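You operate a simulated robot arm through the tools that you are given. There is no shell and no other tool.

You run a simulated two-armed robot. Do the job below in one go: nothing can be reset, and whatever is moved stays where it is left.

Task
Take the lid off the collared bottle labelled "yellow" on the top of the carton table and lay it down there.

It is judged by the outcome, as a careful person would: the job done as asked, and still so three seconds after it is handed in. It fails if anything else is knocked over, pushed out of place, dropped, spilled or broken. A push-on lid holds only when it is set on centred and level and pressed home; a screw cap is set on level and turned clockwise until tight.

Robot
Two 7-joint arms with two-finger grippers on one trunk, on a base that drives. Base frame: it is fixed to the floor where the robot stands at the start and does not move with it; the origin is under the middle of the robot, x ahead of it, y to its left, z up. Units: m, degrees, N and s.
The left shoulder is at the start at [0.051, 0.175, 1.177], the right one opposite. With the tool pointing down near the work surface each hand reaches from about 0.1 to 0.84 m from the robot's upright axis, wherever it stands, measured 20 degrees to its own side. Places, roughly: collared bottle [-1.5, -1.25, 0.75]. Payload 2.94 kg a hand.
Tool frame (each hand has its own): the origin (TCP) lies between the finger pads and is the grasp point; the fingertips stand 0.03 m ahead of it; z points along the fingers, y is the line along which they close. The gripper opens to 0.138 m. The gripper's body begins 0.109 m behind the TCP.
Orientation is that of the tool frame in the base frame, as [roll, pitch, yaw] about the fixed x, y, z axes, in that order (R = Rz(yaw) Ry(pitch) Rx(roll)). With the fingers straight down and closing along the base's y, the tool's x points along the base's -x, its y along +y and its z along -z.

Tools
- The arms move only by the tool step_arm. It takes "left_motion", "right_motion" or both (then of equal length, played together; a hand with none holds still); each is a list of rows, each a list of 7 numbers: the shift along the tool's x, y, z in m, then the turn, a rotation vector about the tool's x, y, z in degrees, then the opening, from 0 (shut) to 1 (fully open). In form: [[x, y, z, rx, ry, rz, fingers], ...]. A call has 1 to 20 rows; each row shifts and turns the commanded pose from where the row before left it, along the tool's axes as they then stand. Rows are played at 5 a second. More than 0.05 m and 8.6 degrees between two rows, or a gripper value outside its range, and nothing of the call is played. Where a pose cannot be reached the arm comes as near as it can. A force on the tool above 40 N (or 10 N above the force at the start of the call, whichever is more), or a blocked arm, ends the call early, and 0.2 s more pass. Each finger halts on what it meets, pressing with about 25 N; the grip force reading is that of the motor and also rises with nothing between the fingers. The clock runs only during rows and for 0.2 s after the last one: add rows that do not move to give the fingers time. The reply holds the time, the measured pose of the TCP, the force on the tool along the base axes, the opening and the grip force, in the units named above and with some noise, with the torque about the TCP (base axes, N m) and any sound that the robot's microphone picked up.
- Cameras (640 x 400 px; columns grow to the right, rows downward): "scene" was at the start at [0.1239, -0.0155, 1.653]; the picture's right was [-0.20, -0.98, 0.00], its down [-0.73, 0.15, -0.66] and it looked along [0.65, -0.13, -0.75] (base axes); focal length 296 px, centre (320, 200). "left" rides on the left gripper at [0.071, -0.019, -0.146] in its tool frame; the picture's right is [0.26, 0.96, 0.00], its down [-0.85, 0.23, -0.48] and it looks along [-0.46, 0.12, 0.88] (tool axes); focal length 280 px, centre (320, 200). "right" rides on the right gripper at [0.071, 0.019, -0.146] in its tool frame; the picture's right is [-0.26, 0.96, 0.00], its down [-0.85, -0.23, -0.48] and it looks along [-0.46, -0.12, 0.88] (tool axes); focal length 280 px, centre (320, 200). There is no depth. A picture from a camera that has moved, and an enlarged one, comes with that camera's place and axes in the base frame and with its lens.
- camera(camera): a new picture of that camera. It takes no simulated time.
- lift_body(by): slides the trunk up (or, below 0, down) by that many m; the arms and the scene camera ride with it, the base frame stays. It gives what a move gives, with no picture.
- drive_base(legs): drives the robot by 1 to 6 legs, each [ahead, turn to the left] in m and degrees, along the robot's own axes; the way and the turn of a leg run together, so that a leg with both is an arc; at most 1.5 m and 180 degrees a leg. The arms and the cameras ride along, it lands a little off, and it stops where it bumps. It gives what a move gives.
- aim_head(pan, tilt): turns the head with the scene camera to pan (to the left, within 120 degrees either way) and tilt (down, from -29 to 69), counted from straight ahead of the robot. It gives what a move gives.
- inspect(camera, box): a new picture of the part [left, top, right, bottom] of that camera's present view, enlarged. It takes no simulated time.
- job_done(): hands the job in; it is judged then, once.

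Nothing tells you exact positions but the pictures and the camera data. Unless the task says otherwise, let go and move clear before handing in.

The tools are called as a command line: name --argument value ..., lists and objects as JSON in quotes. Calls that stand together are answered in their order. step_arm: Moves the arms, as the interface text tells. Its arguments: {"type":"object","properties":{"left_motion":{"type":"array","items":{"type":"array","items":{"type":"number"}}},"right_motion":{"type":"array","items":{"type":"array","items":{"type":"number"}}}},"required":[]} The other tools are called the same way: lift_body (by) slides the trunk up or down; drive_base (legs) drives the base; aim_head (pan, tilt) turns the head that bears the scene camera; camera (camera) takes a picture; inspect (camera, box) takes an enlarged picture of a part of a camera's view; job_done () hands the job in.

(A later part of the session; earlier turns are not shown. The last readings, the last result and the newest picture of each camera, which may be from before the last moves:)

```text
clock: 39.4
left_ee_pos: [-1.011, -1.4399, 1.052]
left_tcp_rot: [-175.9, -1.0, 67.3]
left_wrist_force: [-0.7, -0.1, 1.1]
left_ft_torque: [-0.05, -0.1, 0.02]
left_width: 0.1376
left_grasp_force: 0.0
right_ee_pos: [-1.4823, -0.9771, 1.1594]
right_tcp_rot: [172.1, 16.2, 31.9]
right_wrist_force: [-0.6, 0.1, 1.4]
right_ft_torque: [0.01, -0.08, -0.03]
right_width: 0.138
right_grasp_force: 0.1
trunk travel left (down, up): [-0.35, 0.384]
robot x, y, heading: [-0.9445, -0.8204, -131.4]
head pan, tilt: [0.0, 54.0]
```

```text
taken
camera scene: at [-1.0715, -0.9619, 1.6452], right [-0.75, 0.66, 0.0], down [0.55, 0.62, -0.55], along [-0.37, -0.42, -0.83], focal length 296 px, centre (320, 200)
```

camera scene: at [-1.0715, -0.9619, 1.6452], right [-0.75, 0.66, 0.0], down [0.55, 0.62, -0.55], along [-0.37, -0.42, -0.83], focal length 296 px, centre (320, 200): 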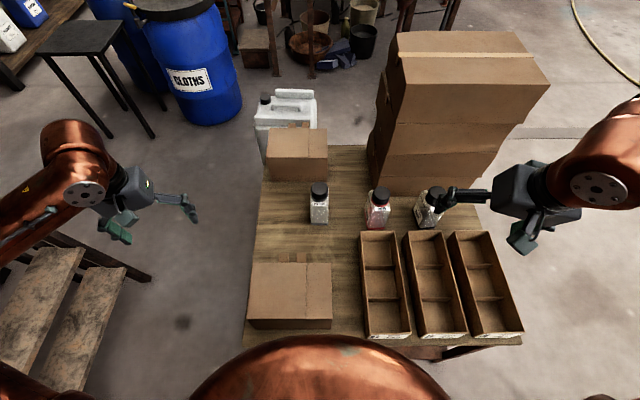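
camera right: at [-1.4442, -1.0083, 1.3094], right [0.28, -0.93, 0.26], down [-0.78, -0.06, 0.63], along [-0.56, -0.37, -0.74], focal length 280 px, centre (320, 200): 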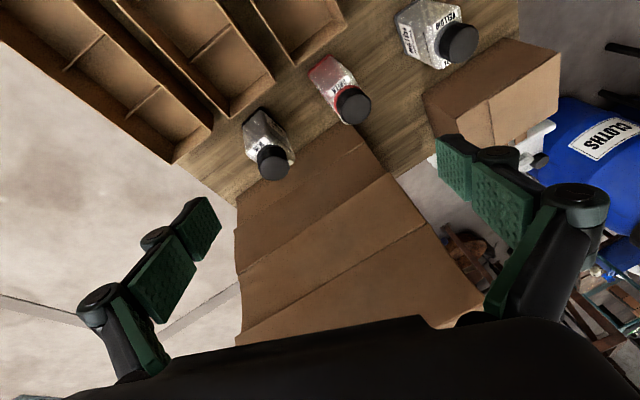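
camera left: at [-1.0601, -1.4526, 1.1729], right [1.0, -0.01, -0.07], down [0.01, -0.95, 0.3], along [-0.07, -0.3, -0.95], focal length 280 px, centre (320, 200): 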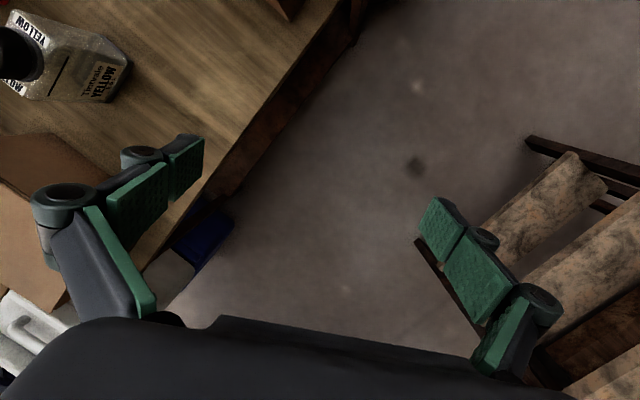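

The rocking has settled to a small steady lean of about 2°, and the bottle is still where it was to within a centimetre. I'll zoom on the table's front corners to see what I'm standing against.

inspect --camera "scene" --box '[225, 300, 305, 350]'

inspect --camera "scene" --box '[400, 310, 540, 398]'

camera --camera "left"

camera --camera "right"

```text
8.00 times, centred on (265, 325) of scene
camera zoom: at [-1.0715, -0.9619, 1.6452], right [-0.75, 0.66, 0.0], down [0.55, 0.62, -0.55], along [-0.37, -0.42, -0.83], focal length 2364 px, centre (760, -800)
```

zoom: 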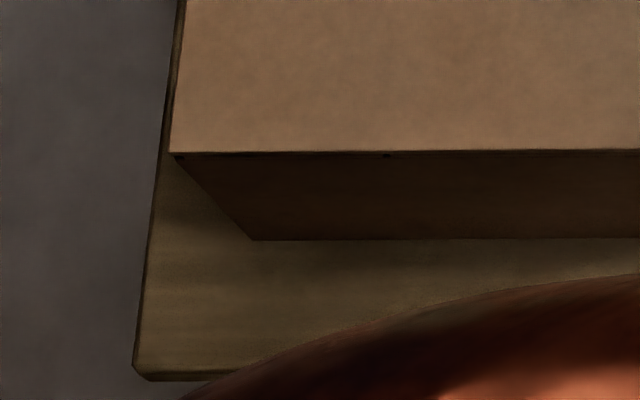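

```text
4.55 times, centred on (470, 354) of scene
camera zoom: at [-1.0715, -0.9619, 1.6452], right [-0.75, 0.66, 0.0], down [0.55, 0.62, -0.55], along [-0.37, -0.42, -0.83], focal length 1343 px, centre (-362, -500)
```

zoom: 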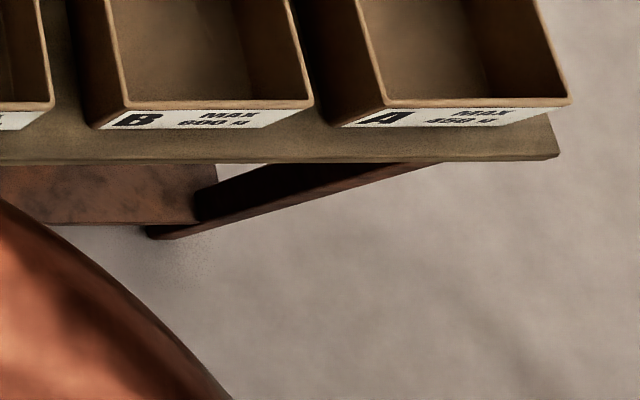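

```text
taken
camera left: at [-0.9915, -1.3742, 1.1979], right [0.99, -0.13, -0.06], down [-0.09, -0.89, 0.44], along [-0.11, -0.43, -0.89], focal length 280 px, centre (320, 200)
```

left: 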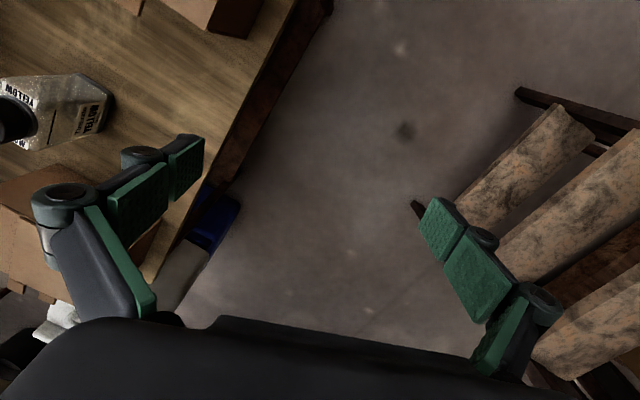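

```text
taken
camera right: at [-1.39, -0.9182, 1.2812], right [0.32, -0.93, 0.2], down [-0.74, -0.12, 0.66], along [-0.59, -0.36, -0.72], focal length 280 px, centre (320, 200)
```

right: 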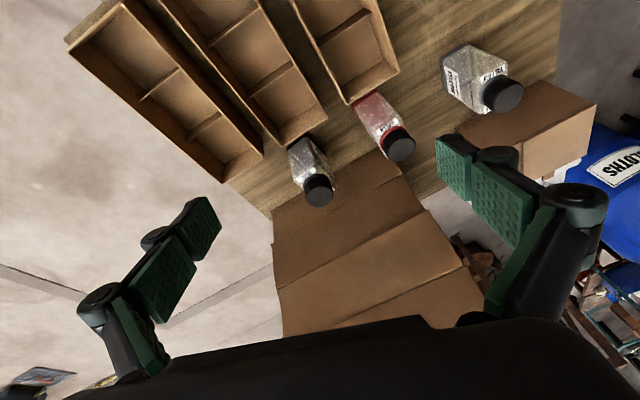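

The visible base is still about 8 cm clear of the table legs, and nothing on the table has moved. Now that I'm standing still, I'll try a small, gentle reverse to get free and upright.

drive_base --legs '[[-0.04, 0]]'

camera --camera "scene"

```text
clock: 40.2
left_ee_pos: [-0.9188, -1.2261, 1.0638]
left_tcp_rot: [-170.8, -4.0, 64.1]
left_wrist_force: [12.2, -1.1, -26.3]
left_ft_torque: [0.69, 1.75, 0.26]
left_width: 0.1367
left_grasp_force: 0.1
right_ee_pos: [-1.2876, -0.7666, 1.2115]
right_tcp_rot: [166.0, 30.6, 28.1]
right_wrist_force: [0.2, 2.6, -6.7]
right_ft_torque: [-0.72, 0.39, 0.1]
right_width: 0.138
right_grasp_force: 0.1
trunk travel left (down, up): [-0.35, 0.384]
robot x, y, heading: [-0.9304, -0.8, -131.5]
head pan, tilt: [0.0, 54.0]
stopped in leg 1: the robot was blocked; the commanded pose is now the measured one
```

```text
taken
camera scene: at [-0.9944, -0.8703, 1.6468], right [-0.75, 0.66, 0.0], down [0.53, 0.6, -0.6], along [-0.4, -0.45, -0.8], focal length 296 px, centre (320, 200)
```

scene: 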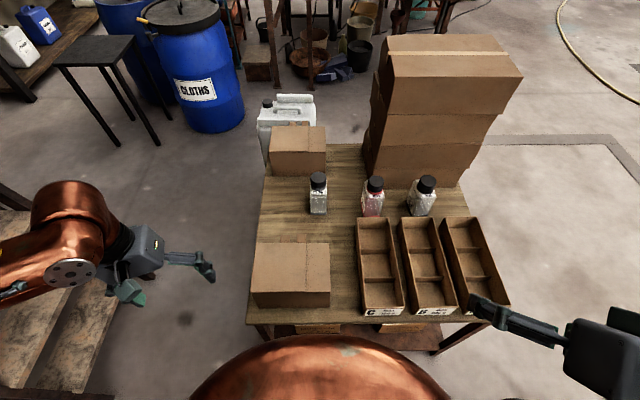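

The reverse moved me back about 2.5 cm but jolted the arms again; nothing on the table moved. I'll let everything settle and then look again.

aim_head --pan 0 --tilt 50

camera --camera "scene"

aim_head --pan 0 --tilt 54

camera --camera "scene"

```text
clock: 40.9
left_ee_pos: [-0.9775, -1.3077, 1.0402]
left_tcp_rot: [-172.7, -6.6, 62.4]
left_wrist_force: [-2.0, 3.9, -2.5]
left_ft_torque: [-0.42, -0.17, 0.03]
left_width: 0.1379
left_grasp_force: 0.1
right_ee_pos: [-1.3807, -0.875, 1.1984]
right_tcp_rot: [168.2, 23.5, 29.9]
right_wrist_force: [2.8, 2.9, 1.1]
right_ft_torque: [-0.23, 0.23, -0.04]
right_width: 0.1382
right_grasp_force: 0.2
trunk travel left (down, up): [-0.35, 0.384]
robot x, y, heading: [-0.9315, -0.8003, -131.5]
head pan, tilt: [0.0, 50.0]
```

```text
taken
camera scene: at [-1.0873, -0.9761, 1.6493], right [-0.75, 0.66, 0.0], down [0.54, 0.6, -0.59], along [-0.39, -0.44, -0.81], focal length 296 px, centre (320, 200)
```

scene: 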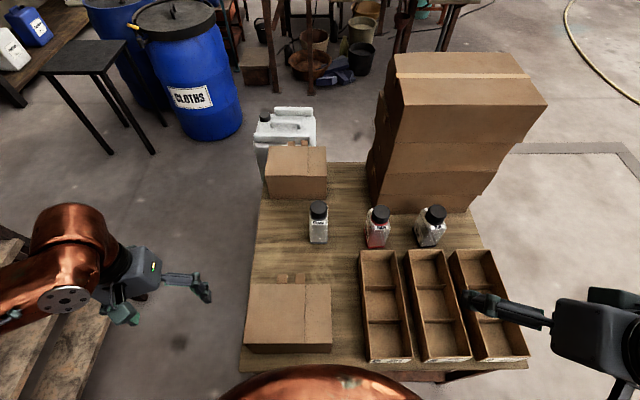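

```text
clock: 41.5
left_ee_pos: [-0.9534, -1.2585, 1.0542]
left_tcp_rot: [-170.6, -8.2, 63.4]
left_wrist_force: [-1.4, -0.9, 0.3]
left_ft_torque: [0.1, -0.1, -0.02]
left_width: 0.1377
left_grasp_force: 0.2
right_ee_pos: [-1.321, -0.8061, 1.214]
right_tcp_rot: [166.8, 30.8, 28.6]
right_wrist_force: [-1.1, -2.2, -0.5]
right_ft_torque: [0.24, -0.12, -0.04]
right_width: 0.1379
right_grasp_force: 0.1
trunk travel left (down, up): [-0.35, 0.384]
robot x, y, heading: [-0.9264, -0.7998, -131.7]
head pan, tilt: [0.0, 54.0]
```

```text
taken
camera scene: at [-1.049, -0.9372, 1.6457], right [-0.75, 0.66, 0.0], down [0.55, 0.62, -0.56], along [-0.37, -0.42, -0.83], focal length 296 px, centre (320, 200)
```

scene: 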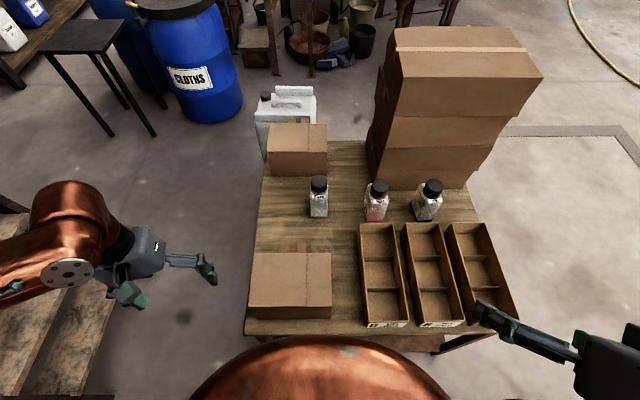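

Still rocking slightly. I'll let it come fully to rest and compare the resting lean with before.

aim_head --pan -30 --tilt 54

aim_head --pan 30 --tilt 54

aim_head --pan 0 --tilt 54

camera --camera "scene"

camera --camera "left"

camera --camera "right"

```text
clock: 42.5
left_ee_pos: [-0.9905, -1.3029, 1.0449]
left_tcp_rot: [-171.7, -9.4, 63.8]
left_wrist_force: [-1.0, 0.7, -0.7]
left_ft_torque: [-0.06, -0.09, -0.01]
left_width: 0.138
left_grasp_force: 0.1
right_ee_pos: [-1.3613, -0.8521, 1.2003]
right_tcp_rot: [168.0, 25.2, 29.2]
right_wrist_force: [2.5, 3.5, 0.6]
right_ft_torque: [-0.29, 0.15, 0.0]
right_width: 0.1379
right_grasp_force: 0.1
trunk travel left (down, up): [-0.35, 0.384]
robot x, y, heading: [-0.9311, -0.8009, -131.7]
head pan, tilt: [-30.0, 54.0]
```

```text
clock: 43.8
left_ee_pos: [-0.9745, -1.2867, 1.0499]
left_tcp_rot: [-171.6, -7.8, 63.9]
left_wrist_force: [-1.9, 0.7, -1.2]
left_ft_torque: [0.05, -0.12, -0.04]
left_width: 0.1378
left_grasp_force: 0.1
right_ee_pos: [-1.3438, -0.8335, 1.2022]
right_tcp_rot: [167.7, 26.4, 29.3]
right_wrist_force: [0.8, 0.4, -0.8]
right_ft_torque: [-0.1, 0.05, 0.0]
right_width: 0.1375
right_grasp_force: 0.0
trunk travel left (down, up): [-0.35, 0.384]
robot x, y, heading: [-0.9305, -0.8006, -131.5]
head pan, tilt: [30.0, 54.0]
```

```text
clock: 44.8
left_ee_pos: [-0.97, -1.2951, 1.0556]
left_tcp_rot: [-172.1, -4.6, 63.4]
left_wrist_force: [-3.6, 1.8, -1.1]
left_ft_torque: [-0.1, -0.33, -0.03]
left_width: 0.1382
left_grasp_force: 0.0
right_ee_pos: [-1.3544, -0.848, 1.2056]
right_tcp_rot: [167.7, 25.4, 29.7]
right_wrist_force: [1.4, 1.3, -0.3]
right_ft_torque: [-0.14, 0.22, -0.03]
right_width: 0.1376
right_grasp_force: 0.1
trunk travel left (down, up): [-0.35, 0.384]
robot x, y, heading: [-0.9235, -0.8029, -131.5]
head pan, tilt: [0.0, 54.0]
```

```text
taken
camera scene: at [-1.0684, -0.957, 1.6452], right [-0.75, 0.66, 0.0], down [0.56, 0.63, -0.54], along [-0.36, -0.41, -0.84], focal length 296 px, centre (320, 200)
```

scene: 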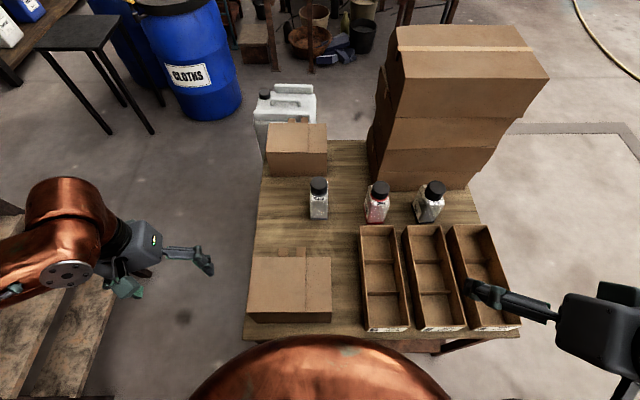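

```text
taken
camera left: at [-0.9425, -1.2425, 1.2059], right [0.98, -0.18, -0.11], down [-0.13, -0.92, 0.37], along [-0.17, -0.35, -0.92], focal length 280 px, centre (320, 200)
```

left: 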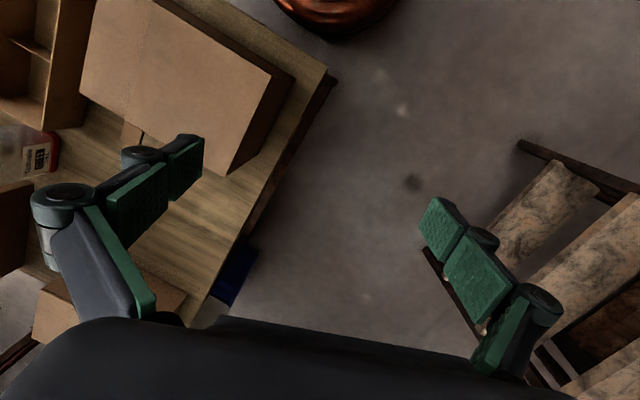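

```text
taken
camera right: at [-1.2503, -0.7746, 1.3079], right [0.34, -0.89, 0.3], down [-0.67, -0.01, 0.74], along [-0.66, -0.45, -0.6], focal length 280 px, centre (320, 200)
```

right: 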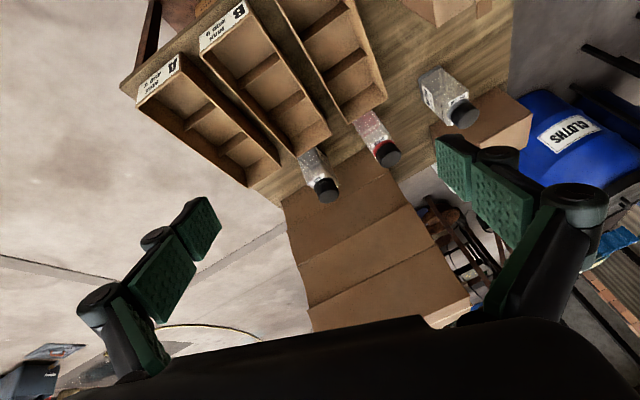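

The resting lean is about 3° and my base front is free of the table, so something else may be under or behind the base. I'll tilt the left hand back slowly so its camera can show me the base.

step_arm --left_motion '[[0, 0, 0, 0, 5, 0, 1], [0, 0, 0, 0, 5, 0, 1], [0, 0, 0, 0, 5, 0, 1], [0, 0, 0, 0, 5, 0, 1], [0, 0, 0, 0, 5, 0, 1], [0, 0, 0, 0, 5, 0, 1]]'

camera --camera "left"

camera --camera "scene"

```text
clock: 45.1
left_ee_pos: [-0.9455, -1.2402, 1.079]
left_tcp_rot: [-169.3, -2.9, 65.1]
left_wrist_force: [-0.7, -0.9, -1.0]
left_ft_torque: [0.17, -0.08, -0.07]
left_width: 0.1381
left_grasp_force: 0.0
right_ee_pos: [-1.2861, -0.7672, 1.2159]
right_tcp_rot: [164.6, 30.9, 27.3]
right_wrist_force: [-2.9, -3.1, -0.2]
right_ft_torque: [0.3, -0.31, 0.06]
right_width: 0.1379
right_grasp_force: 0.0
trunk travel left (down, up): [-0.35, 0.384]
robot x, y, heading: [-0.9318, -0.8016, -131.7]
head pan, tilt: [0.0, 54.0]
stopped in row 1 (left hand): the arm was blocked; the commanded pose is now the measured one
```

```text
taken
camera left: at [-0.9107, -1.1876, 1.2278], right [0.97, -0.15, -0.17], down [-0.08, -0.92, 0.38], along [-0.21, -0.36, -0.91], focal length 280 px, centre (320, 200)
```

left: 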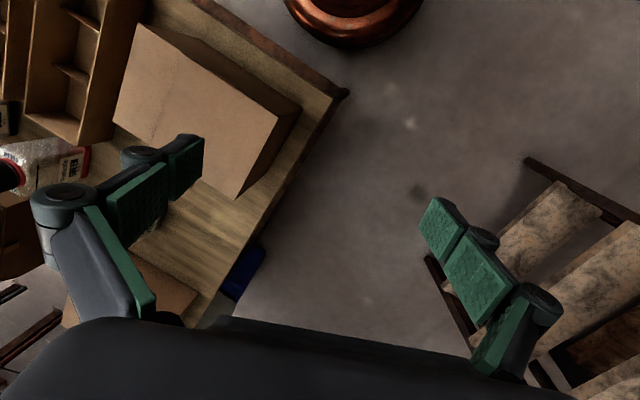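

```text
taken
camera scene: at [-1.0175, -0.899, 1.6452], right [-0.75, 0.66, 0.0], down [0.54, 0.61, -0.58], along [-0.39, -0.44, -0.81], focal length 296 px, centre (320, 200)
```

scene: 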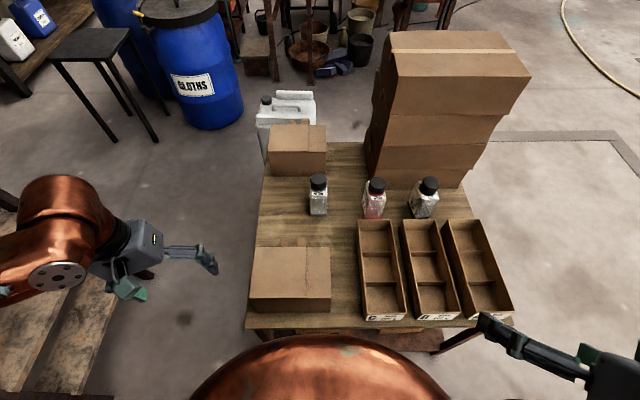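

The command stopped at once because the body shifted as it began; right now I'm nearly upright again. I'll watch how the posture evolves over a few short waits.

aim_head --pan 0 --tilt 54

inspect --camera "scene" --box '[200, 280, 360, 380]'

aim_head --pan 0 --tilt 54

inspect --camera "scene" --box '[200, 280, 360, 380]'

aim_head --pan 0 --tilt 54

inspect --camera "scene" --box '[200, 280, 360, 380]'

```text
clock: 45.7
left_ee_pos: [-0.9531, -1.267, 1.058]
left_tcp_rot: [-171.3, -6.5, 63.3]
left_wrist_force: [-2.2, 0.4, 0.2]
left_ft_torque: [0.06, -0.2, -0.02]
left_width: 0.1379
left_grasp_force: 0.1
right_ee_pos: [-1.324, -0.8112, 1.2071]
right_tcp_rot: [167.2, 27.6, 29.4]
right_wrist_force: [2.7, 2.0, 0.7]
right_ft_torque: [-0.12, 0.09, -0.04]
right_width: 0.1381
right_grasp_force: 0.0
trunk travel left (down, up): [-0.35, 0.384]
robot x, y, heading: [-0.9255, -0.803, -131.3]
head pan, tilt: [0.0, 54.0]
```

```text
4.00 times, centred on (280, 330) of scene
camera zoom: at [-1.0477, -0.933, 1.6453], right [-0.75, 0.66, 0.0], down [0.55, 0.62, -0.56], along [-0.37, -0.42, -0.83], focal length 1182 px, centre (480, -320)
```

zoom: 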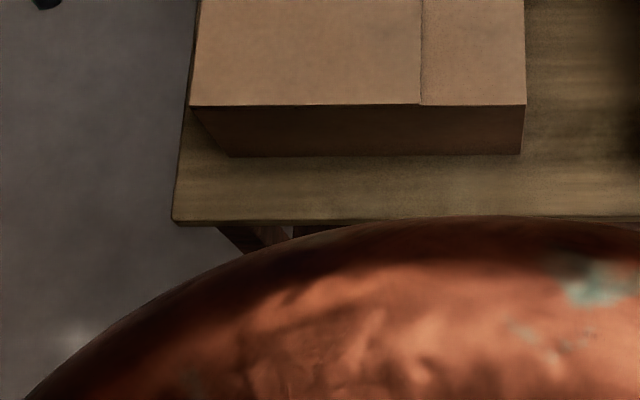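

```text
clock: 46.3
left_ee_pos: [-0.9253, -1.2444, 1.0574]
left_tcp_rot: [-171.3, -5.5, 62.4]
left_wrist_force: [-1.9, -1.9, -1.1]
left_ft_torque: [0.18, -0.18, 0.01]
left_width: 0.1377
left_grasp_force: 0.2
right_ee_pos: [-1.3042, -0.793, 1.2082]
right_tcp_rot: [167.0, 28.7, 29.2]
right_wrist_force: [-1.2, -2.3, 0.0]
right_ft_torque: [0.18, -0.15, 0.01]
right_width: 0.1378
right_grasp_force: 0.0
trunk travel left (down, up): [-0.35, 0.384]
robot x, y, heading: [-0.9287, -0.8003, -131.6]
head pan, tilt: [0.0, 54.0]
```

```text
4.00 times, centred on (280, 330) of scene
camera zoom: at [-1.0122, -0.8956, 1.6449], right [-0.75, 0.66, 0.0], down [0.54, 0.61, -0.58], along [-0.39, -0.44, -0.81], focal length 1182 px, centre (480, -320)
```

zoom: 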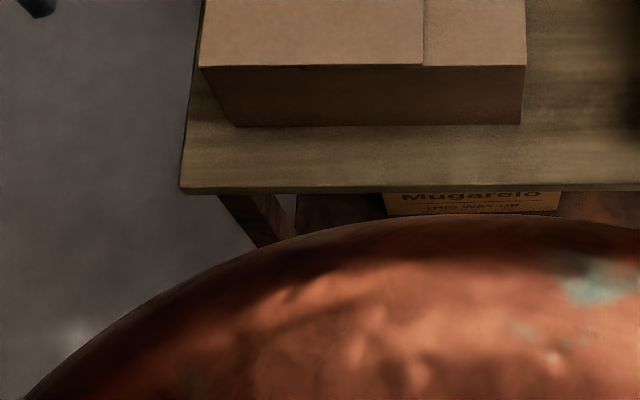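

```text
clock: 46.9
left_ee_pos: [-0.927, -1.2442, 1.0583]
left_tcp_rot: [-171.3, -5.2, 62.6]
left_wrist_force: [-0.8, -2.1, -0.4]
left_ft_torque: [0.17, -0.09, 0.0]
left_width: 0.1382
left_grasp_force: 0.1
right_ee_pos: [-1.3051, -0.7918, 1.2106]
right_tcp_rot: [166.8, 28.8, 29.0]
right_wrist_force: [-1.3, -1.7, -0.2]
right_ft_torque: [0.17, -0.12, 0.09]
right_width: 0.1378
right_grasp_force: 0.1
trunk travel left (down, up): [-0.35, 0.384]
robot x, y, heading: [-0.9277, -0.8007, -131.5]
head pan, tilt: [0.0, 54.0]
```

```text
4.00 times, centred on (280, 330) of scene
camera zoom: at [-1.0124, -0.8953, 1.6451], right [-0.75, 0.66, 0.0], down [0.54, 0.61, -0.58], along [-0.39, -0.44, -0.81], focal length 1182 px, centre (480, -320)
```

zoom: 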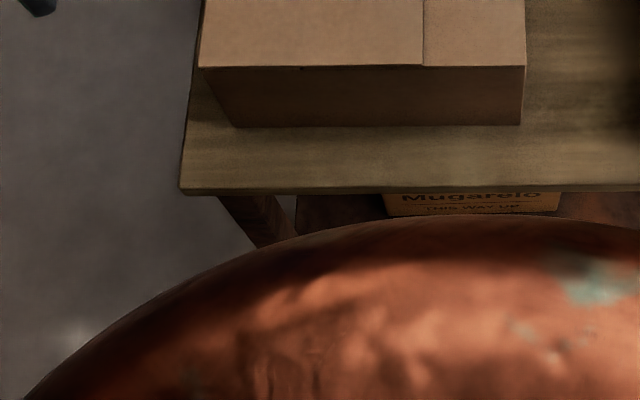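

Now I'm standing still and upright (lean under 0.5°), and nothing on the table has moved. I'll test whether the arms obey with a few no-motion rows.

step_arm --left_motion '[[0, 0, 0, 0, 0, 0, 1], [0, 0, 0, 0, 0, 0, 1]]' --right_motion '[[0, 0, 0, 0, 0, 0, 1], [0, 0, 0, 0, 0, 0, 1]]'

camera --camera "scene"

```text
clock: 47.5
left_ee_pos: [-0.9258, -1.2413, 1.0579]
left_tcp_rot: [-171.3, -5.0, 62.4]
left_wrist_force: [-1.1, 0.3, 0.3]
left_ft_torque: [-0.03, -0.03, 0.0]
left_width: 0.1381
left_grasp_force: 0.0
right_ee_pos: [-1.303, -0.7897, 1.2102]
right_tcp_rot: [166.8, 29.2, 28.9]
right_wrist_force: [0.4, 1.4, 0.7]
right_ft_torque: [0.0, -0.02, 0.0]
right_width: 0.1379
right_grasp_force: 0.2
trunk travel left (down, up): [-0.35, 0.384]
robot x, y, heading: [-0.9275, -0.8042, -131.3]
head pan, tilt: [0.0, 54.0]
```

```text
taken
camera scene: at [-1.0097, -0.892, 1.6454], right [-0.75, 0.66, 0.0], down [0.54, 0.61, -0.59], along [-0.39, -0.44, -0.81], focal length 296 px, centre (320, 200)
```

scene: 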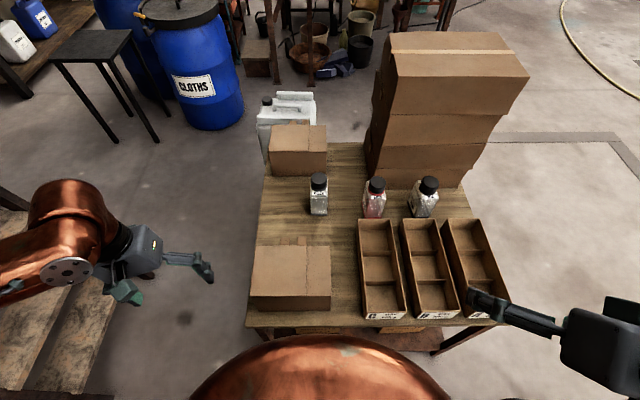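

The arms hold steady and I'm upright, so I can go on carefully. The best plan is: right hand holds the bottle body from the front-right over the low bins, left hand works the lid from above; I'll turn in place 12° to the right in small parts so the left arm reaches comfortably.

drive_base --legs '[[0, -5]]'

camera --camera "scene"

```text
clock: 48.3
left_ee_pos: [-0.9494, -1.2534, 1.0677]
left_tcp_rot: [-171.4, -2.5, 59.9]
left_wrist_force: [0.5, 0.7, 0.0]
left_ft_torque: [0.0, 0.01, 0.02]
left_width: 0.1382
left_grasp_force: 0.1
right_ee_pos: [-1.2986, -0.7757, 1.2352]
right_tcp_rot: [166.0, 35.3, 26.9]
right_wrist_force: [0.4, 0.5, 0.5]
right_ft_torque: [0.02, 0.05, -0.06]
right_width: 0.1379
right_grasp_force: 0.0
trunk travel left (down, up): [-0.35, 0.384]
robot x, y, heading: [-0.9263, -0.8031, -133.9]
head pan, tilt: [0.0, 54.0]
stopped in leg 1: the robot was blocked; the commanded pose is now the measured one
```

```text
taken
camera scene: at [-1.0105, -0.8872, 1.6459], right [-0.72, 0.7, 0.0], down [0.56, 0.58, -0.59], along [-0.41, -0.42, -0.81], focal length 296 px, centre (320, 200)
```

scene: 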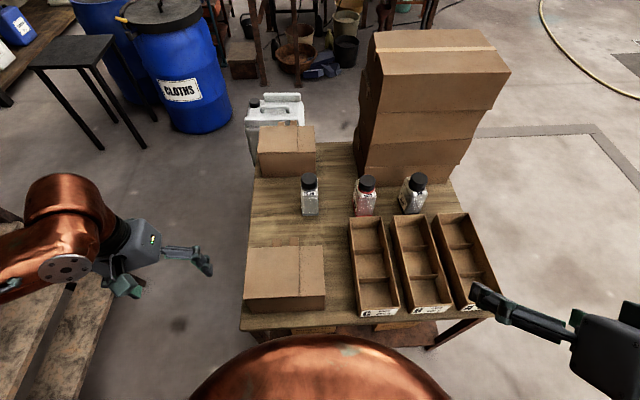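

The turn stopped after 2.5°, again reported as blocked, though I'm upright and clear. I suspect the arms' disturbed posture; I'll try a small arm motion (both hands slightly up) to see how well they follow.

step_arm --left_motion '[[0, 0, -0.01, 0, 0, 0, 1], [0, 0, -0.01, 0, 0, 0, 1], [0, 0, -0.01, 0, 0, 0, 1], [0, 0, 0, 0, 0, 0, 1]]'

step_arm --right_motion '[[0, 0, -0.01, 0, 0, 0, 1], [0, 0, -0.01, 0, 0, 0, 1], [0, 0, -0.01, 0, 0, 0, 1], [0, 0, 0, 0, 0, 0, 1]]'

camera --camera "scene"

```text
clock: 49.3
left_ee_pos: [-0.9477, -1.2578, 1.0968]
left_tcp_rot: [-171.5, -2.8, 59.9]
left_wrist_force: [0.0, 0.0, 0.1]
left_ft_torque: [0.03, -0.04, 0.02]
left_width: 0.138
left_grasp_force: 0.0
right_ee_pos: [-1.3009, -0.7767, 1.2353]
right_tcp_rot: [166.0, 35.1, 26.9]
right_wrist_force: [-0.4, -0.2, -0.1]
right_ft_torque: [-0.02, 0.01, -0.03]
right_width: 0.138
right_grasp_force: 0.1
trunk travel left (down, up): [-0.35, 0.384]
robot x, y, heading: [-0.9312, -0.8032, -134.2]
head pan, tilt: [0.0, 54.0]
```

```text
clock: 50.3
left_ee_pos: [-0.9479, -1.2578, 1.0971]
left_tcp_rot: [-171.4, -2.8, 59.9]
left_wrist_force: [-0.3, 0.5, -0.6]
left_ft_torque: [-0.01, 0.0, 0.0]
left_width: 0.1382
left_grasp_force: 0.1
right_ee_pos: [-1.2891, -0.7622, 1.2576]
right_tcp_rot: [166.0, 35.1, 26.9]
right_wrist_force: [-0.1, -0.3, -0.3]
right_ft_torque: [0.04, 0.01, -0.01]
right_width: 0.1379
right_grasp_force: 0.0
trunk travel left (down, up): [-0.35, 0.384]
robot x, y, heading: [-0.9286, -0.8035, -134.2]
head pan, tilt: [0.0, 54.0]
```

```text
taken
camera scene: at [-1.0135, -0.888, 1.6456], right [-0.72, 0.7, 0.0], down [0.56, 0.58, -0.59], along [-0.41, -0.42, -0.81], focal length 296 px, centre (320, 200)
```

scene: 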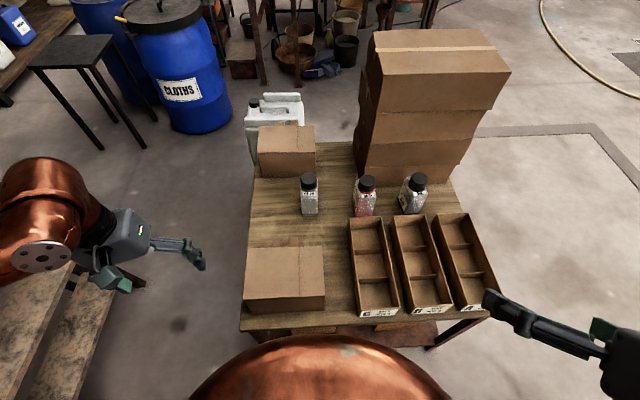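

The arms follow precisely now and I'm standing upright. Before turning more, I'll look around behind and beside my base for anything that might have blocked it.

aim_head --pan 120 --tilt 60

camera --camera "scene"

aim_head --pan -120 --tilt 60

camera --camera "scene"

```text
clock: 52.3
left_ee_pos: [-0.948, -1.2568, 1.0968]
left_tcp_rot: [-171.4, -2.7, 60.0]
left_wrist_force: [0.0, -0.5, -0.2]
left_ft_torque: [0.0, 0.02, 0.01]
left_width: 0.1382
left_grasp_force: 0.1
right_ee_pos: [-1.2893, -0.7636, 1.259]
right_tcp_rot: [166.0, 35.1, 26.9]
right_wrist_force: [-0.6, -0.2, -0.4]
right_ft_torque: [0.01, -0.03, -0.01]
right_width: 0.1381
right_grasp_force: 0.0
trunk travel left (down, up): [-0.35, 0.384]
robot x, y, heading: [-0.9293, -0.8004, -134.0]
head pan, tilt: [120.0, 60.0]
```

```text
taken
camera scene: at [-0.8981, -0.8519, 1.6382], right [-0.24, -0.97, 0.0], down [-0.84, 0.21, -0.5], along [0.48, -0.12, -0.87], focal length 296 px, centre (320, 200)
```

scene: 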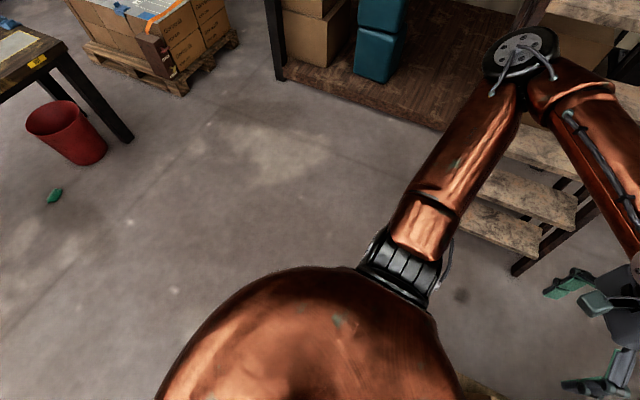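

```text
clock: 55.7
left_ee_pos: [-0.9479, -1.2566, 1.0959]
left_tcp_rot: [-171.3, -2.6, 60.0]
left_wrist_force: [0.6, -0.7, -0.2]
left_ft_torque: [0.02, 0.0, 0.03]
left_width: 0.1381
left_grasp_force: 0.0
right_ee_pos: [-1.2883, -0.763, 1.2595]
right_tcp_rot: [166.0, 35.2, 26.9]
right_wrist_force: [0.3, 0.3, -0.2]
right_ft_torque: [0.02, 0.0, -0.03]
right_width: 0.1383
right_grasp_force: 0.0
trunk travel left (down, up): [-0.35, 0.384]
robot x, y, heading: [-0.9279, -0.804, -134.4]
head pan, tilt: [-120.0, 60.0]
```

```text
taken
camera scene: at [-0.981, -0.7715, 1.6382], right [0.96, 0.27, 0.0], down [0.24, -0.83, -0.5], along [-0.14, 0.48, -0.87], focal length 296 px, centre (320, 200)
```

scene: 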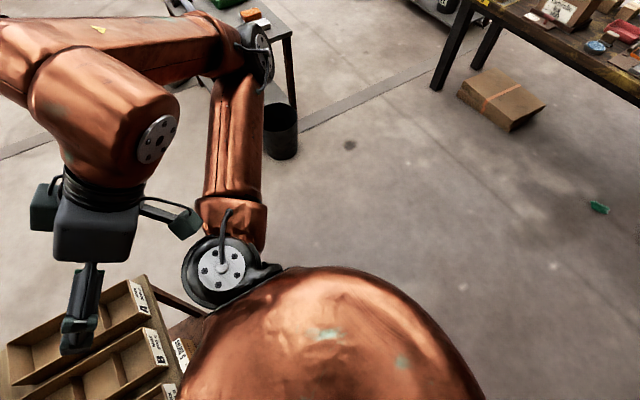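

The floor around my base is clear, so nothing solid is in the way now. With the arms holding exactly at their commanded poses, I'll try the small turn again.

aim_head --pan 0 --tilt 54

drive_base --legs '[[0, -6]]'

camera --camera "scene"

```text
clock: 57.7
left_ee_pos: [-0.9484, -1.2558, 1.0965]
left_tcp_rot: [-171.4, -2.7, 59.9]
left_wrist_force: [-0.6, 0.3, 0.6]
left_ft_torque: [-0.02, -0.03, 0.01]
left_width: 0.1382
left_grasp_force: 0.1
right_ee_pos: [-1.2889, -0.7624, 1.2594]
right_tcp_rot: [166.1, 35.1, 26.9]
right_wrist_force: [0.6, 0.3, -0.4]
right_ft_torque: [0.01, 0.01, -0.03]
right_width: 0.138
right_grasp_force: 0.2
trunk travel left (down, up): [-0.35, 0.384]
robot x, y, heading: [-0.9299, -0.8007, -134.0]
head pan, tilt: [0.0, 54.0]
```

```text
clock: 58.5
left_ee_pos: [-0.9689, -1.2542, 1.0946]
left_tcp_rot: [-171.6, -3.2, 57.4]
left_wrist_force: [-0.6, 0.2, -0.3]
left_ft_torque: [-0.02, 0.0, 0.02]
left_width: 0.1381
left_grasp_force: 0.1
right_ee_pos: [-1.2872, -0.7461, 1.2595]
right_tcp_rot: [166.0, 35.2, 24.2]
right_wrist_force: [-0.2, -0.3, -0.5]
right_ft_torque: [0.0, -0.03, 0.05]
right_width: 0.1378
right_grasp_force: 0.1
trunk travel left (down, up): [-0.35, 0.384]
robot x, y, heading: [-0.9272, -0.8055, -136.4]
head pan, tilt: [0.0, 54.0]
stopped in leg 1: the robot was blocked; the commanded pose is now the measured one
```

```text
taken
camera scene: at [-1.0178, -0.8836, 1.6456], right [-0.69, 0.73, 0.0], down [0.59, 0.56, -0.59], along [-0.43, -0.4, -0.81], focal length 296 px, centre (320, 200)
```

scene: 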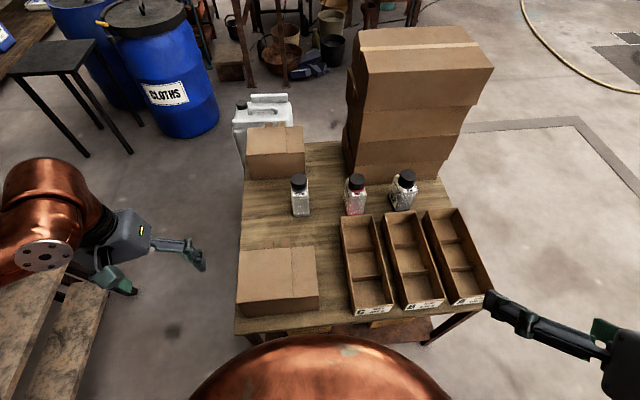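

That turn was smooth (2.4°, then stopped) and disturbed nothing. One more small turn gives the left arm a bit more reach.

drive_base --legs '[[0, -3]]'

camera --camera "scene"

inspect --camera "scene" --box '[220, 140, 420, 265]'

inspect --camera "scene" --box '[210, 230, 510, 400]'

```text
clock: 59.4
left_ee_pos: [-0.9852, -1.2524, 1.0937]
left_tcp_rot: [-171.7, -3.5, 55.3]
left_wrist_force: [-0.3, 0.1, -0.4]
left_ft_torque: [0.01, -0.08, -0.02]
left_width: 0.138
left_grasp_force: 0.0
right_ee_pos: [-1.2853, -0.7311, 1.2582]
right_tcp_rot: [166.0, 35.1, 21.9]
right_wrist_force: [0.1, -0.5, -0.2]
right_ft_torque: [-0.03, -0.03, -0.01]
right_width: 0.1379
right_grasp_force: 0.0
trunk travel left (down, up): [-0.35, 0.384]
robot x, y, heading: [-0.9282, -0.8013, -138.7]
head pan, tilt: [0.0, 54.0]
stopped in leg 1: the robot was blocked; the commanded pose is now the measured one
```

```text
taken
camera scene: at [-1.0208, -0.8805, 1.6456], right [-0.66, 0.75, 0.0], down [0.61, 0.53, -0.59], along [-0.44, -0.39, -0.81], focal length 296 px, centre (320, 200)
```

scene: 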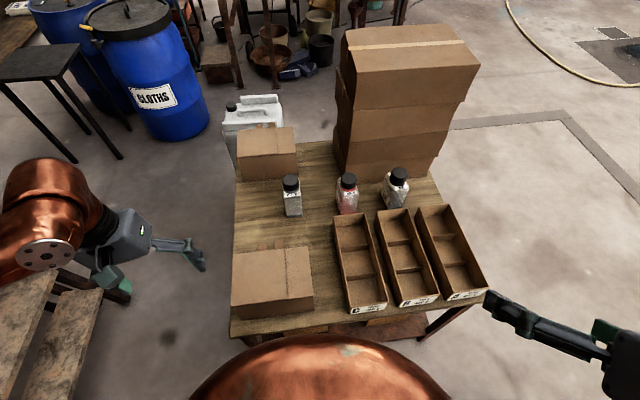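

```text
3.20 times, centred on (320, 202) of scene
camera zoom: at [-1.0208, -0.8805, 1.6456], right [-0.66, 0.75, 0.0], down [0.61, 0.53, -0.59], along [-0.44, -0.39, -0.81], focal length 946 px, centre (320, 192)
```

zoom: 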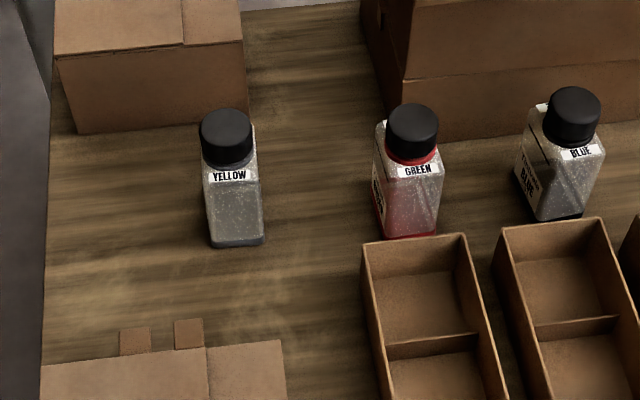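

```text
2.13 times, centred on (360, 315) of scene
camera zoom: at [-1.0208, -0.8805, 1.6456], right [-0.66, 0.75, 0.0], down [0.61, 0.53, -0.59], along [-0.44, -0.39, -0.81], focal length 630 px, centre (235, -45)
```

zoom: 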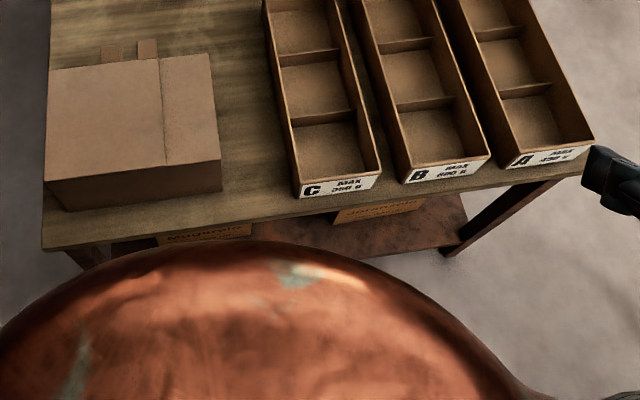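

I'm upright and steady; the yellow bottle stands at about (-1.441, -1.383), lid top near z 0.87, lid about 5.6 cm wide and 3.5 cm tall. I'll first turn the right hand to a 45° forward-down attitude squared to the bottle, then bring it part of the way toward the bottle's front.

step_arm --right_motion '[[0, 0, 0, -0.55, -2.47, -6.48, 1], [0, 0, 0, -0.55, -2.47, -6.48, 1], [0, 0, 0, -0.55, -2.47, -6.48, 1], [0, 0, 0, 0, 0, 0, 1]]'

```text
clock: 60.4
left_ee_pos: [-0.9853, -1.2536, 1.0933]
left_tcp_rot: [-171.6, -3.5, 55.3]
left_wrist_force: [-1.4, -0.5, 0.0]
left_ft_torque: [-0.01, -0.01, 0.01]
left_width: 0.138
left_grasp_force: 0.0
right_ee_pos: [-1.2835, -0.733, 1.2583]
right_tcp_rot: [-179.8, 45.1, 46.1]
right_wrist_force: [0.0, 0.6, 0.2]
right_ft_torque: [0.02, 0.04, 0.0]
right_width: 0.1378
right_grasp_force: 0.1
trunk travel left (down, up): [-0.35, 0.384]
robot x, y, heading: [-0.9268, -0.8029, -138.7]
head pan, tilt: [0.0, 54.0]
```

The right hand is now squared and tilted 45° as wanted. Next I'll move it part of the way toward the bottle.

step_arm --right_motion '[[-0.002, 0.0137, 0.0255, 0, 0, 0, 1], [-0.002, 0.0137, 0.0255, 0, 0, 0, 1], [-0.002, 0.0137, 0.0255, 0, 0, 0, 1], [-0.002, 0.0137, 0.0255, 0, 0, 0, 1], [-0.002, 0.0137, 0.0255, 0, 0, 0, 1], [-0.002, 0.0137, 0.0255, 0, 0, 0, 1], [-0.002, 0.0137, 0.0255, 0, 0, 0, 1], [-0.002, 0.0137, 0.0255, 0, 0, 0, 1], [-0.002, 0.0137, 0.0255, 0, 0, 0, 1], [-0.002, 0.0137, 0.0255, 0, 0, 0, 1], [-0.002, 0.0137, 0.0255, 0, 0, 0, 1], [-0.002, 0.0137, 0.0255, 0, 0, 0, 1], [0, 0, 0, 0, 0, 0, 1]]'

camera --camera "scene"

camera --camera "right"

```text
clock: 63.4
left_ee_pos: [-0.9864, -1.2545, 1.0925]
left_tcp_rot: [-171.6, -3.6, 55.4]
left_wrist_force: [-0.7, -0.6, 0.1]
left_ft_torque: [0.07, -0.07, 0.02]
left_width: 0.1379
left_grasp_force: 0.1
right_ee_pos: [-1.2657, -0.8707, 1.3166]
right_tcp_rot: [-170.2, 70.9, 62.9]
right_wrist_force: [-0.2, -0.1, 1.2]
right_ft_torque: [0.01, -0.03, -0.01]
right_width: 0.138
right_grasp_force: 0.1
right hand out of reach, approached as far as the arm can: row 1, 2, 3, 4, 5, 6, 7, 8, 9, 12
trunk travel left (down, up): [-0.35, 0.384]
robot x, y, heading: [-0.9308, -0.8035, -138.6]
head pan, tilt: [0.0, 54.0]
stopped in row 13 (right hand): the arm was blocked; the commanded pose is now the measured one
```

```text
taken
camera scene: at [-1.0226, -0.8835, 1.6452], right [-0.66, 0.75, 0.0], down [0.61, 0.53, -0.59], along [-0.44, -0.39, -0.81], focal length 296 px, centre (320, 200)
```

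scene: 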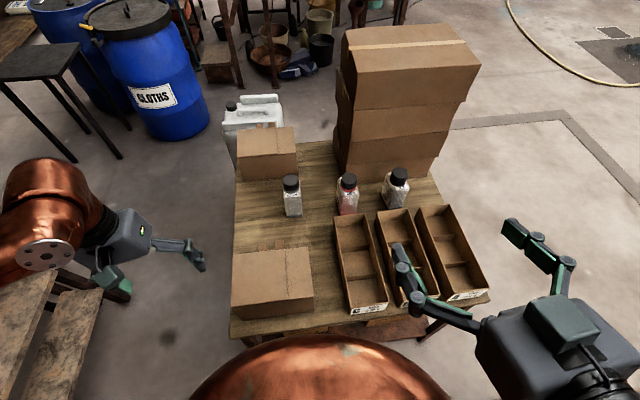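

```text
taken
camera right: at [-1.1544, -0.7528, 1.2959], right [0.74, -0.65, 0.19], down [-0.04, 0.24, 0.97], along [-0.68, -0.72, 0.16], focal length 280 px, centre (320, 200)
```

right: 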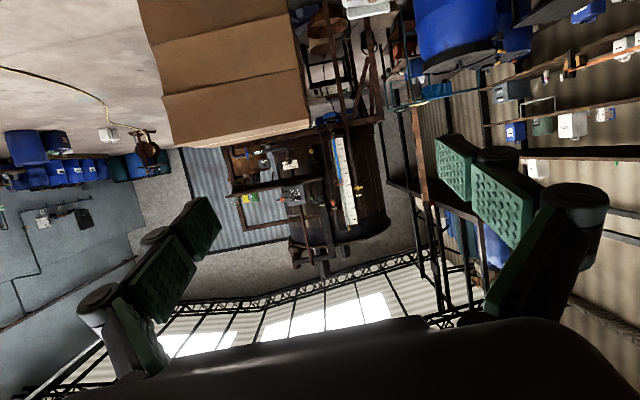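

The pose so close to my body was out of the arm's reach, so the right hand drifted to a nearly level attitude. I'll move it forward and out to the right at its present attitude first, and tilt it down there.

step_arm --right_motion '[[0.0, -0.01, 0.03, 0, 0, 0, 1], [0.0, -0.01, 0.03, 0, 0, 0, 1], [0.0, -0.015, 0.03, 0, 0, 0, 1], [0.0, -0.015, 0.03, 0, 0, 0, 1], [0.01, -0.015, 0.03, 0, 0, 0, 1], [0.01, -0.015, 0.03, 0, 0, 0, 1], [0.01, -0.015, 0.03, 0, 0, 0, 1], [0, 0, 0, 0, 0, 0, 1]]'

camera --camera "scene"

```text
clock: 65.2
left_ee_pos: [-0.985, -1.2534, 1.0923]
left_tcp_rot: [-171.6, -3.5, 55.3]
left_wrist_force: [0.6, -0.4, 0.7]
left_ft_torque: [0.01, -0.02, 0.04]
left_width: 0.138
left_grasp_force: 0.0
right_ee_pos: [-1.4573, -0.9615, 1.2313]
right_tcp_rot: [-170.0, 70.9, 63.0]
right_wrist_force: [-0.4, 1.2, 1.0]
right_ft_torque: [-0.01, 0.03, 0.01]
right_width: 0.1381
right_grasp_force: 0.2
right hand out of reach, approached as far as the arm can: row 1
trunk travel left (down, up): [-0.35, 0.384]
robot x, y, heading: [-0.9326, -0.8059, -138.4]
head pan, tilt: [0.0, 54.0]
```

```text
taken
camera scene: at [-1.02, -0.8809, 1.6456], right [-0.66, 0.75, 0.0], down [0.61, 0.53, -0.59], along [-0.44, -0.39, -0.81], focal length 296 px, centre (320, 200)
```

scene: 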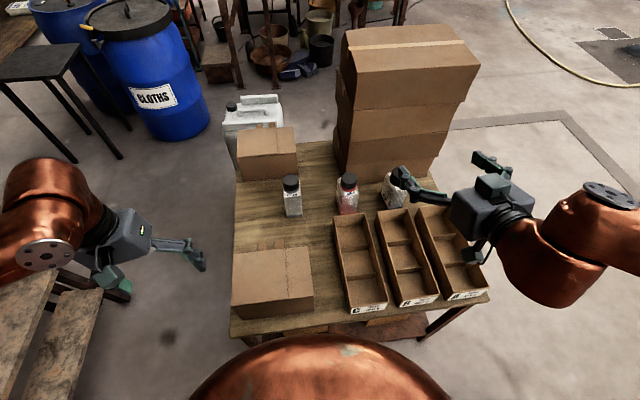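

The right hand follows well out there. I'll lower it to about z 1.05 and tilt it to the 45° attitude.

step_arm --right_motion '[[0.0265, 0, 0.019, 0, 0, 0, 1], [0.0265, 0, 0.019, 0, 0, 0, 1], [0.0265, 0, 0.019, 0, 0, 0, 1], [0.0265, 0, 0.019, 0, 0, 0, 1], [0.0265, 0, 0.012, 0, 0, 0, 1], [0.0265, 0, 0.012, 0, 0, 0, 1], [0, 0, 0, 1.21, 6.58, 1.7, 1], [0, 0, 0, 1.21, 6.58, 1.7, 1], [0, 0, 0, 1.21, 6.58, 1.7, 1], [0, 0, 0, 1.21, 6.58, 1.7, 1], [0, 0, 0, 0, 0, 0, 1]]'

camera --camera "scene"

camera --camera "right"

```text
clock: 67.6
left_ee_pos: [-0.9852, -1.2538, 1.0931]
left_tcp_rot: [-171.6, -3.4, 55.3]
left_wrist_force: [0.7, 0.0, 1.1]
left_ft_torque: [0.02, -0.03, 0.02]
left_width: 0.1381
left_grasp_force: 0.0
right_ee_pos: [-1.4909, -0.9906, 1.0541]
right_tcp_rot: [-180.0, 44.9, 46.0]
right_wrist_force: [-0.2, -0.1, 0.4]
right_ft_torque: [0.01, 0.01, 0.02]
right_width: 0.1381
right_grasp_force: 0.0
right hand out of reach, approached as far as the arm can: row 6
trunk travel left (down, up): [-0.35, 0.384]
robot x, y, heading: [-0.9284, -0.8036, -138.8]
head pan, tilt: [0.0, 54.0]
```

```text
taken
camera scene: at [-1.0209, -0.8807, 1.6455], right [-0.66, 0.75, 0.0], down [0.61, 0.53, -0.59], along [-0.44, -0.39, -0.81], focal length 296 px, centre (320, 200)
```

scene: 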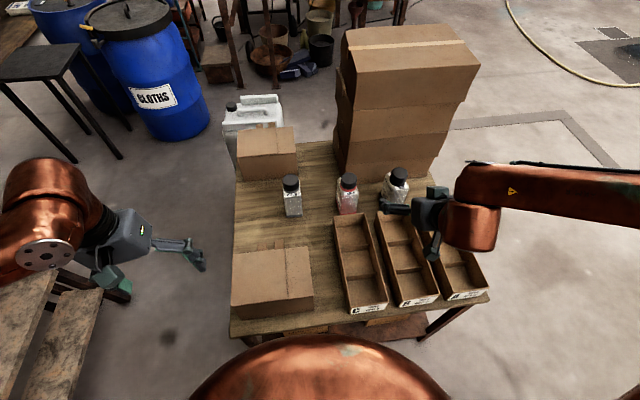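

```text
taken
camera right: at [-1.3704, -0.8945, 1.1075], right [0.56, -0.81, 0.18], down [-0.35, -0.03, 0.94], along [-0.75, -0.59, -0.3], focal length 280 px, centre (320, 200)
```

right: 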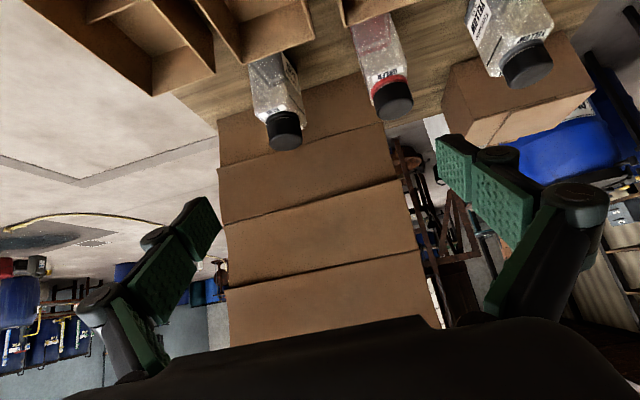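

The right hand is at the desired 45° attitude, and the right camera agrees on the lid position (about (-1.443, -1.383), top z≈0.873). I'll slide the hand left at constant height until it's straight in front of the yellow bottle.

step_arm --right_motion '[[0, 0.0308, 0, 0, 0, 0, 1], [0, 0.0308, 0, 0, 0, 0, 1], [0, 0.0308, 0, 0, 0, 0, 1], [0, 0.0308, 0, 0, 0, 0, 1], [0, 0.0308, 0, 0, 0, 0, 1], [0, 0.0308, 0, 0, 0, 0, 1], [0, 0.0308, 0, 0, 0, 0, 1], [0, 0.0308, 0, 0, 0, 0, 1], [0, 0.0308, 0, 0, 0, 0, 1], [0, 0.0308, 0, 0, 0, 0, 1], [0, 0, 0, 0, 0, 0, 1]]'

camera --camera "scene"

camera --camera "right"

```text
clock: 70.0
left_ee_pos: [-0.9839, -1.2537, 1.0928]
left_tcp_rot: [-171.6, -3.5, 55.3]
left_wrist_force: [-0.9, -0.2, 0.3]
left_ft_torque: [0.0, 0.0, -0.03]
left_width: 0.1377
left_grasp_force: 0.0
right_ee_pos: [-1.4254, -1.0567, 1.0544]
right_tcp_rot: [-179.9, 45.0, 46.0]
right_wrist_force: [0.7, 1.1, 0.3]
right_ft_torque: [-0.03, 0.01, -0.02]
right_width: 0.1382
right_grasp_force: 0.1
right hand out of reach, approached as far as the arm can: row 4, 5, 6, 7, 8, 9, 10
trunk travel left (down, up): [-0.35, 0.384]
robot x, y, heading: [-0.9292, -0.8027, -138.8]
head pan, tilt: [0.0, 54.0]
```

```text
taken
camera scene: at [-1.0205, -0.8815, 1.6455], right [-0.66, 0.75, 0.0], down [0.61, 0.53, -0.59], along [-0.44, -0.39, -0.81], focal length 296 px, centre (320, 200)
```

scene: 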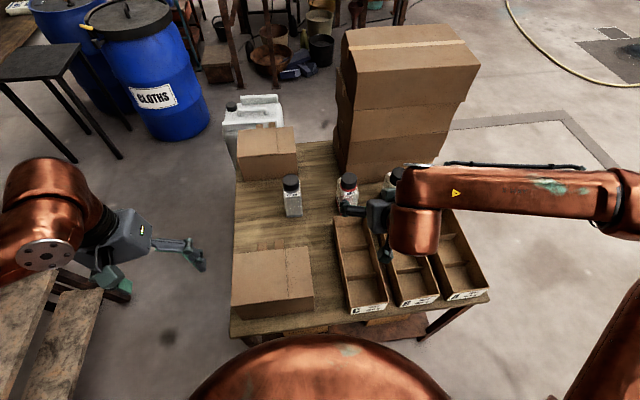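

```text
taken
camera right: at [-1.305, -0.9606, 1.1081], right [0.56, -0.8, 0.18], down [-0.35, -0.03, 0.94], along [-0.75, -0.59, -0.3], focal length 280 px, centre (320, 200)
```

right: 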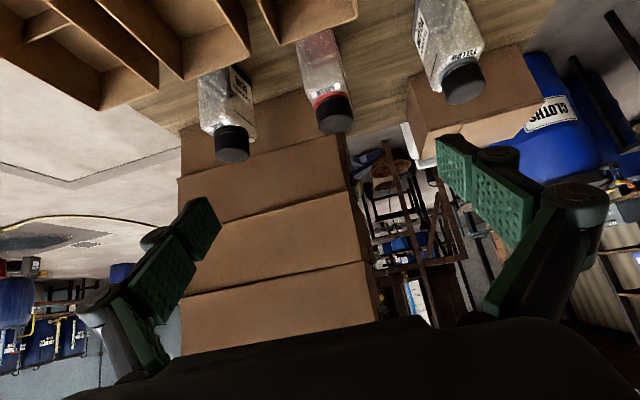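

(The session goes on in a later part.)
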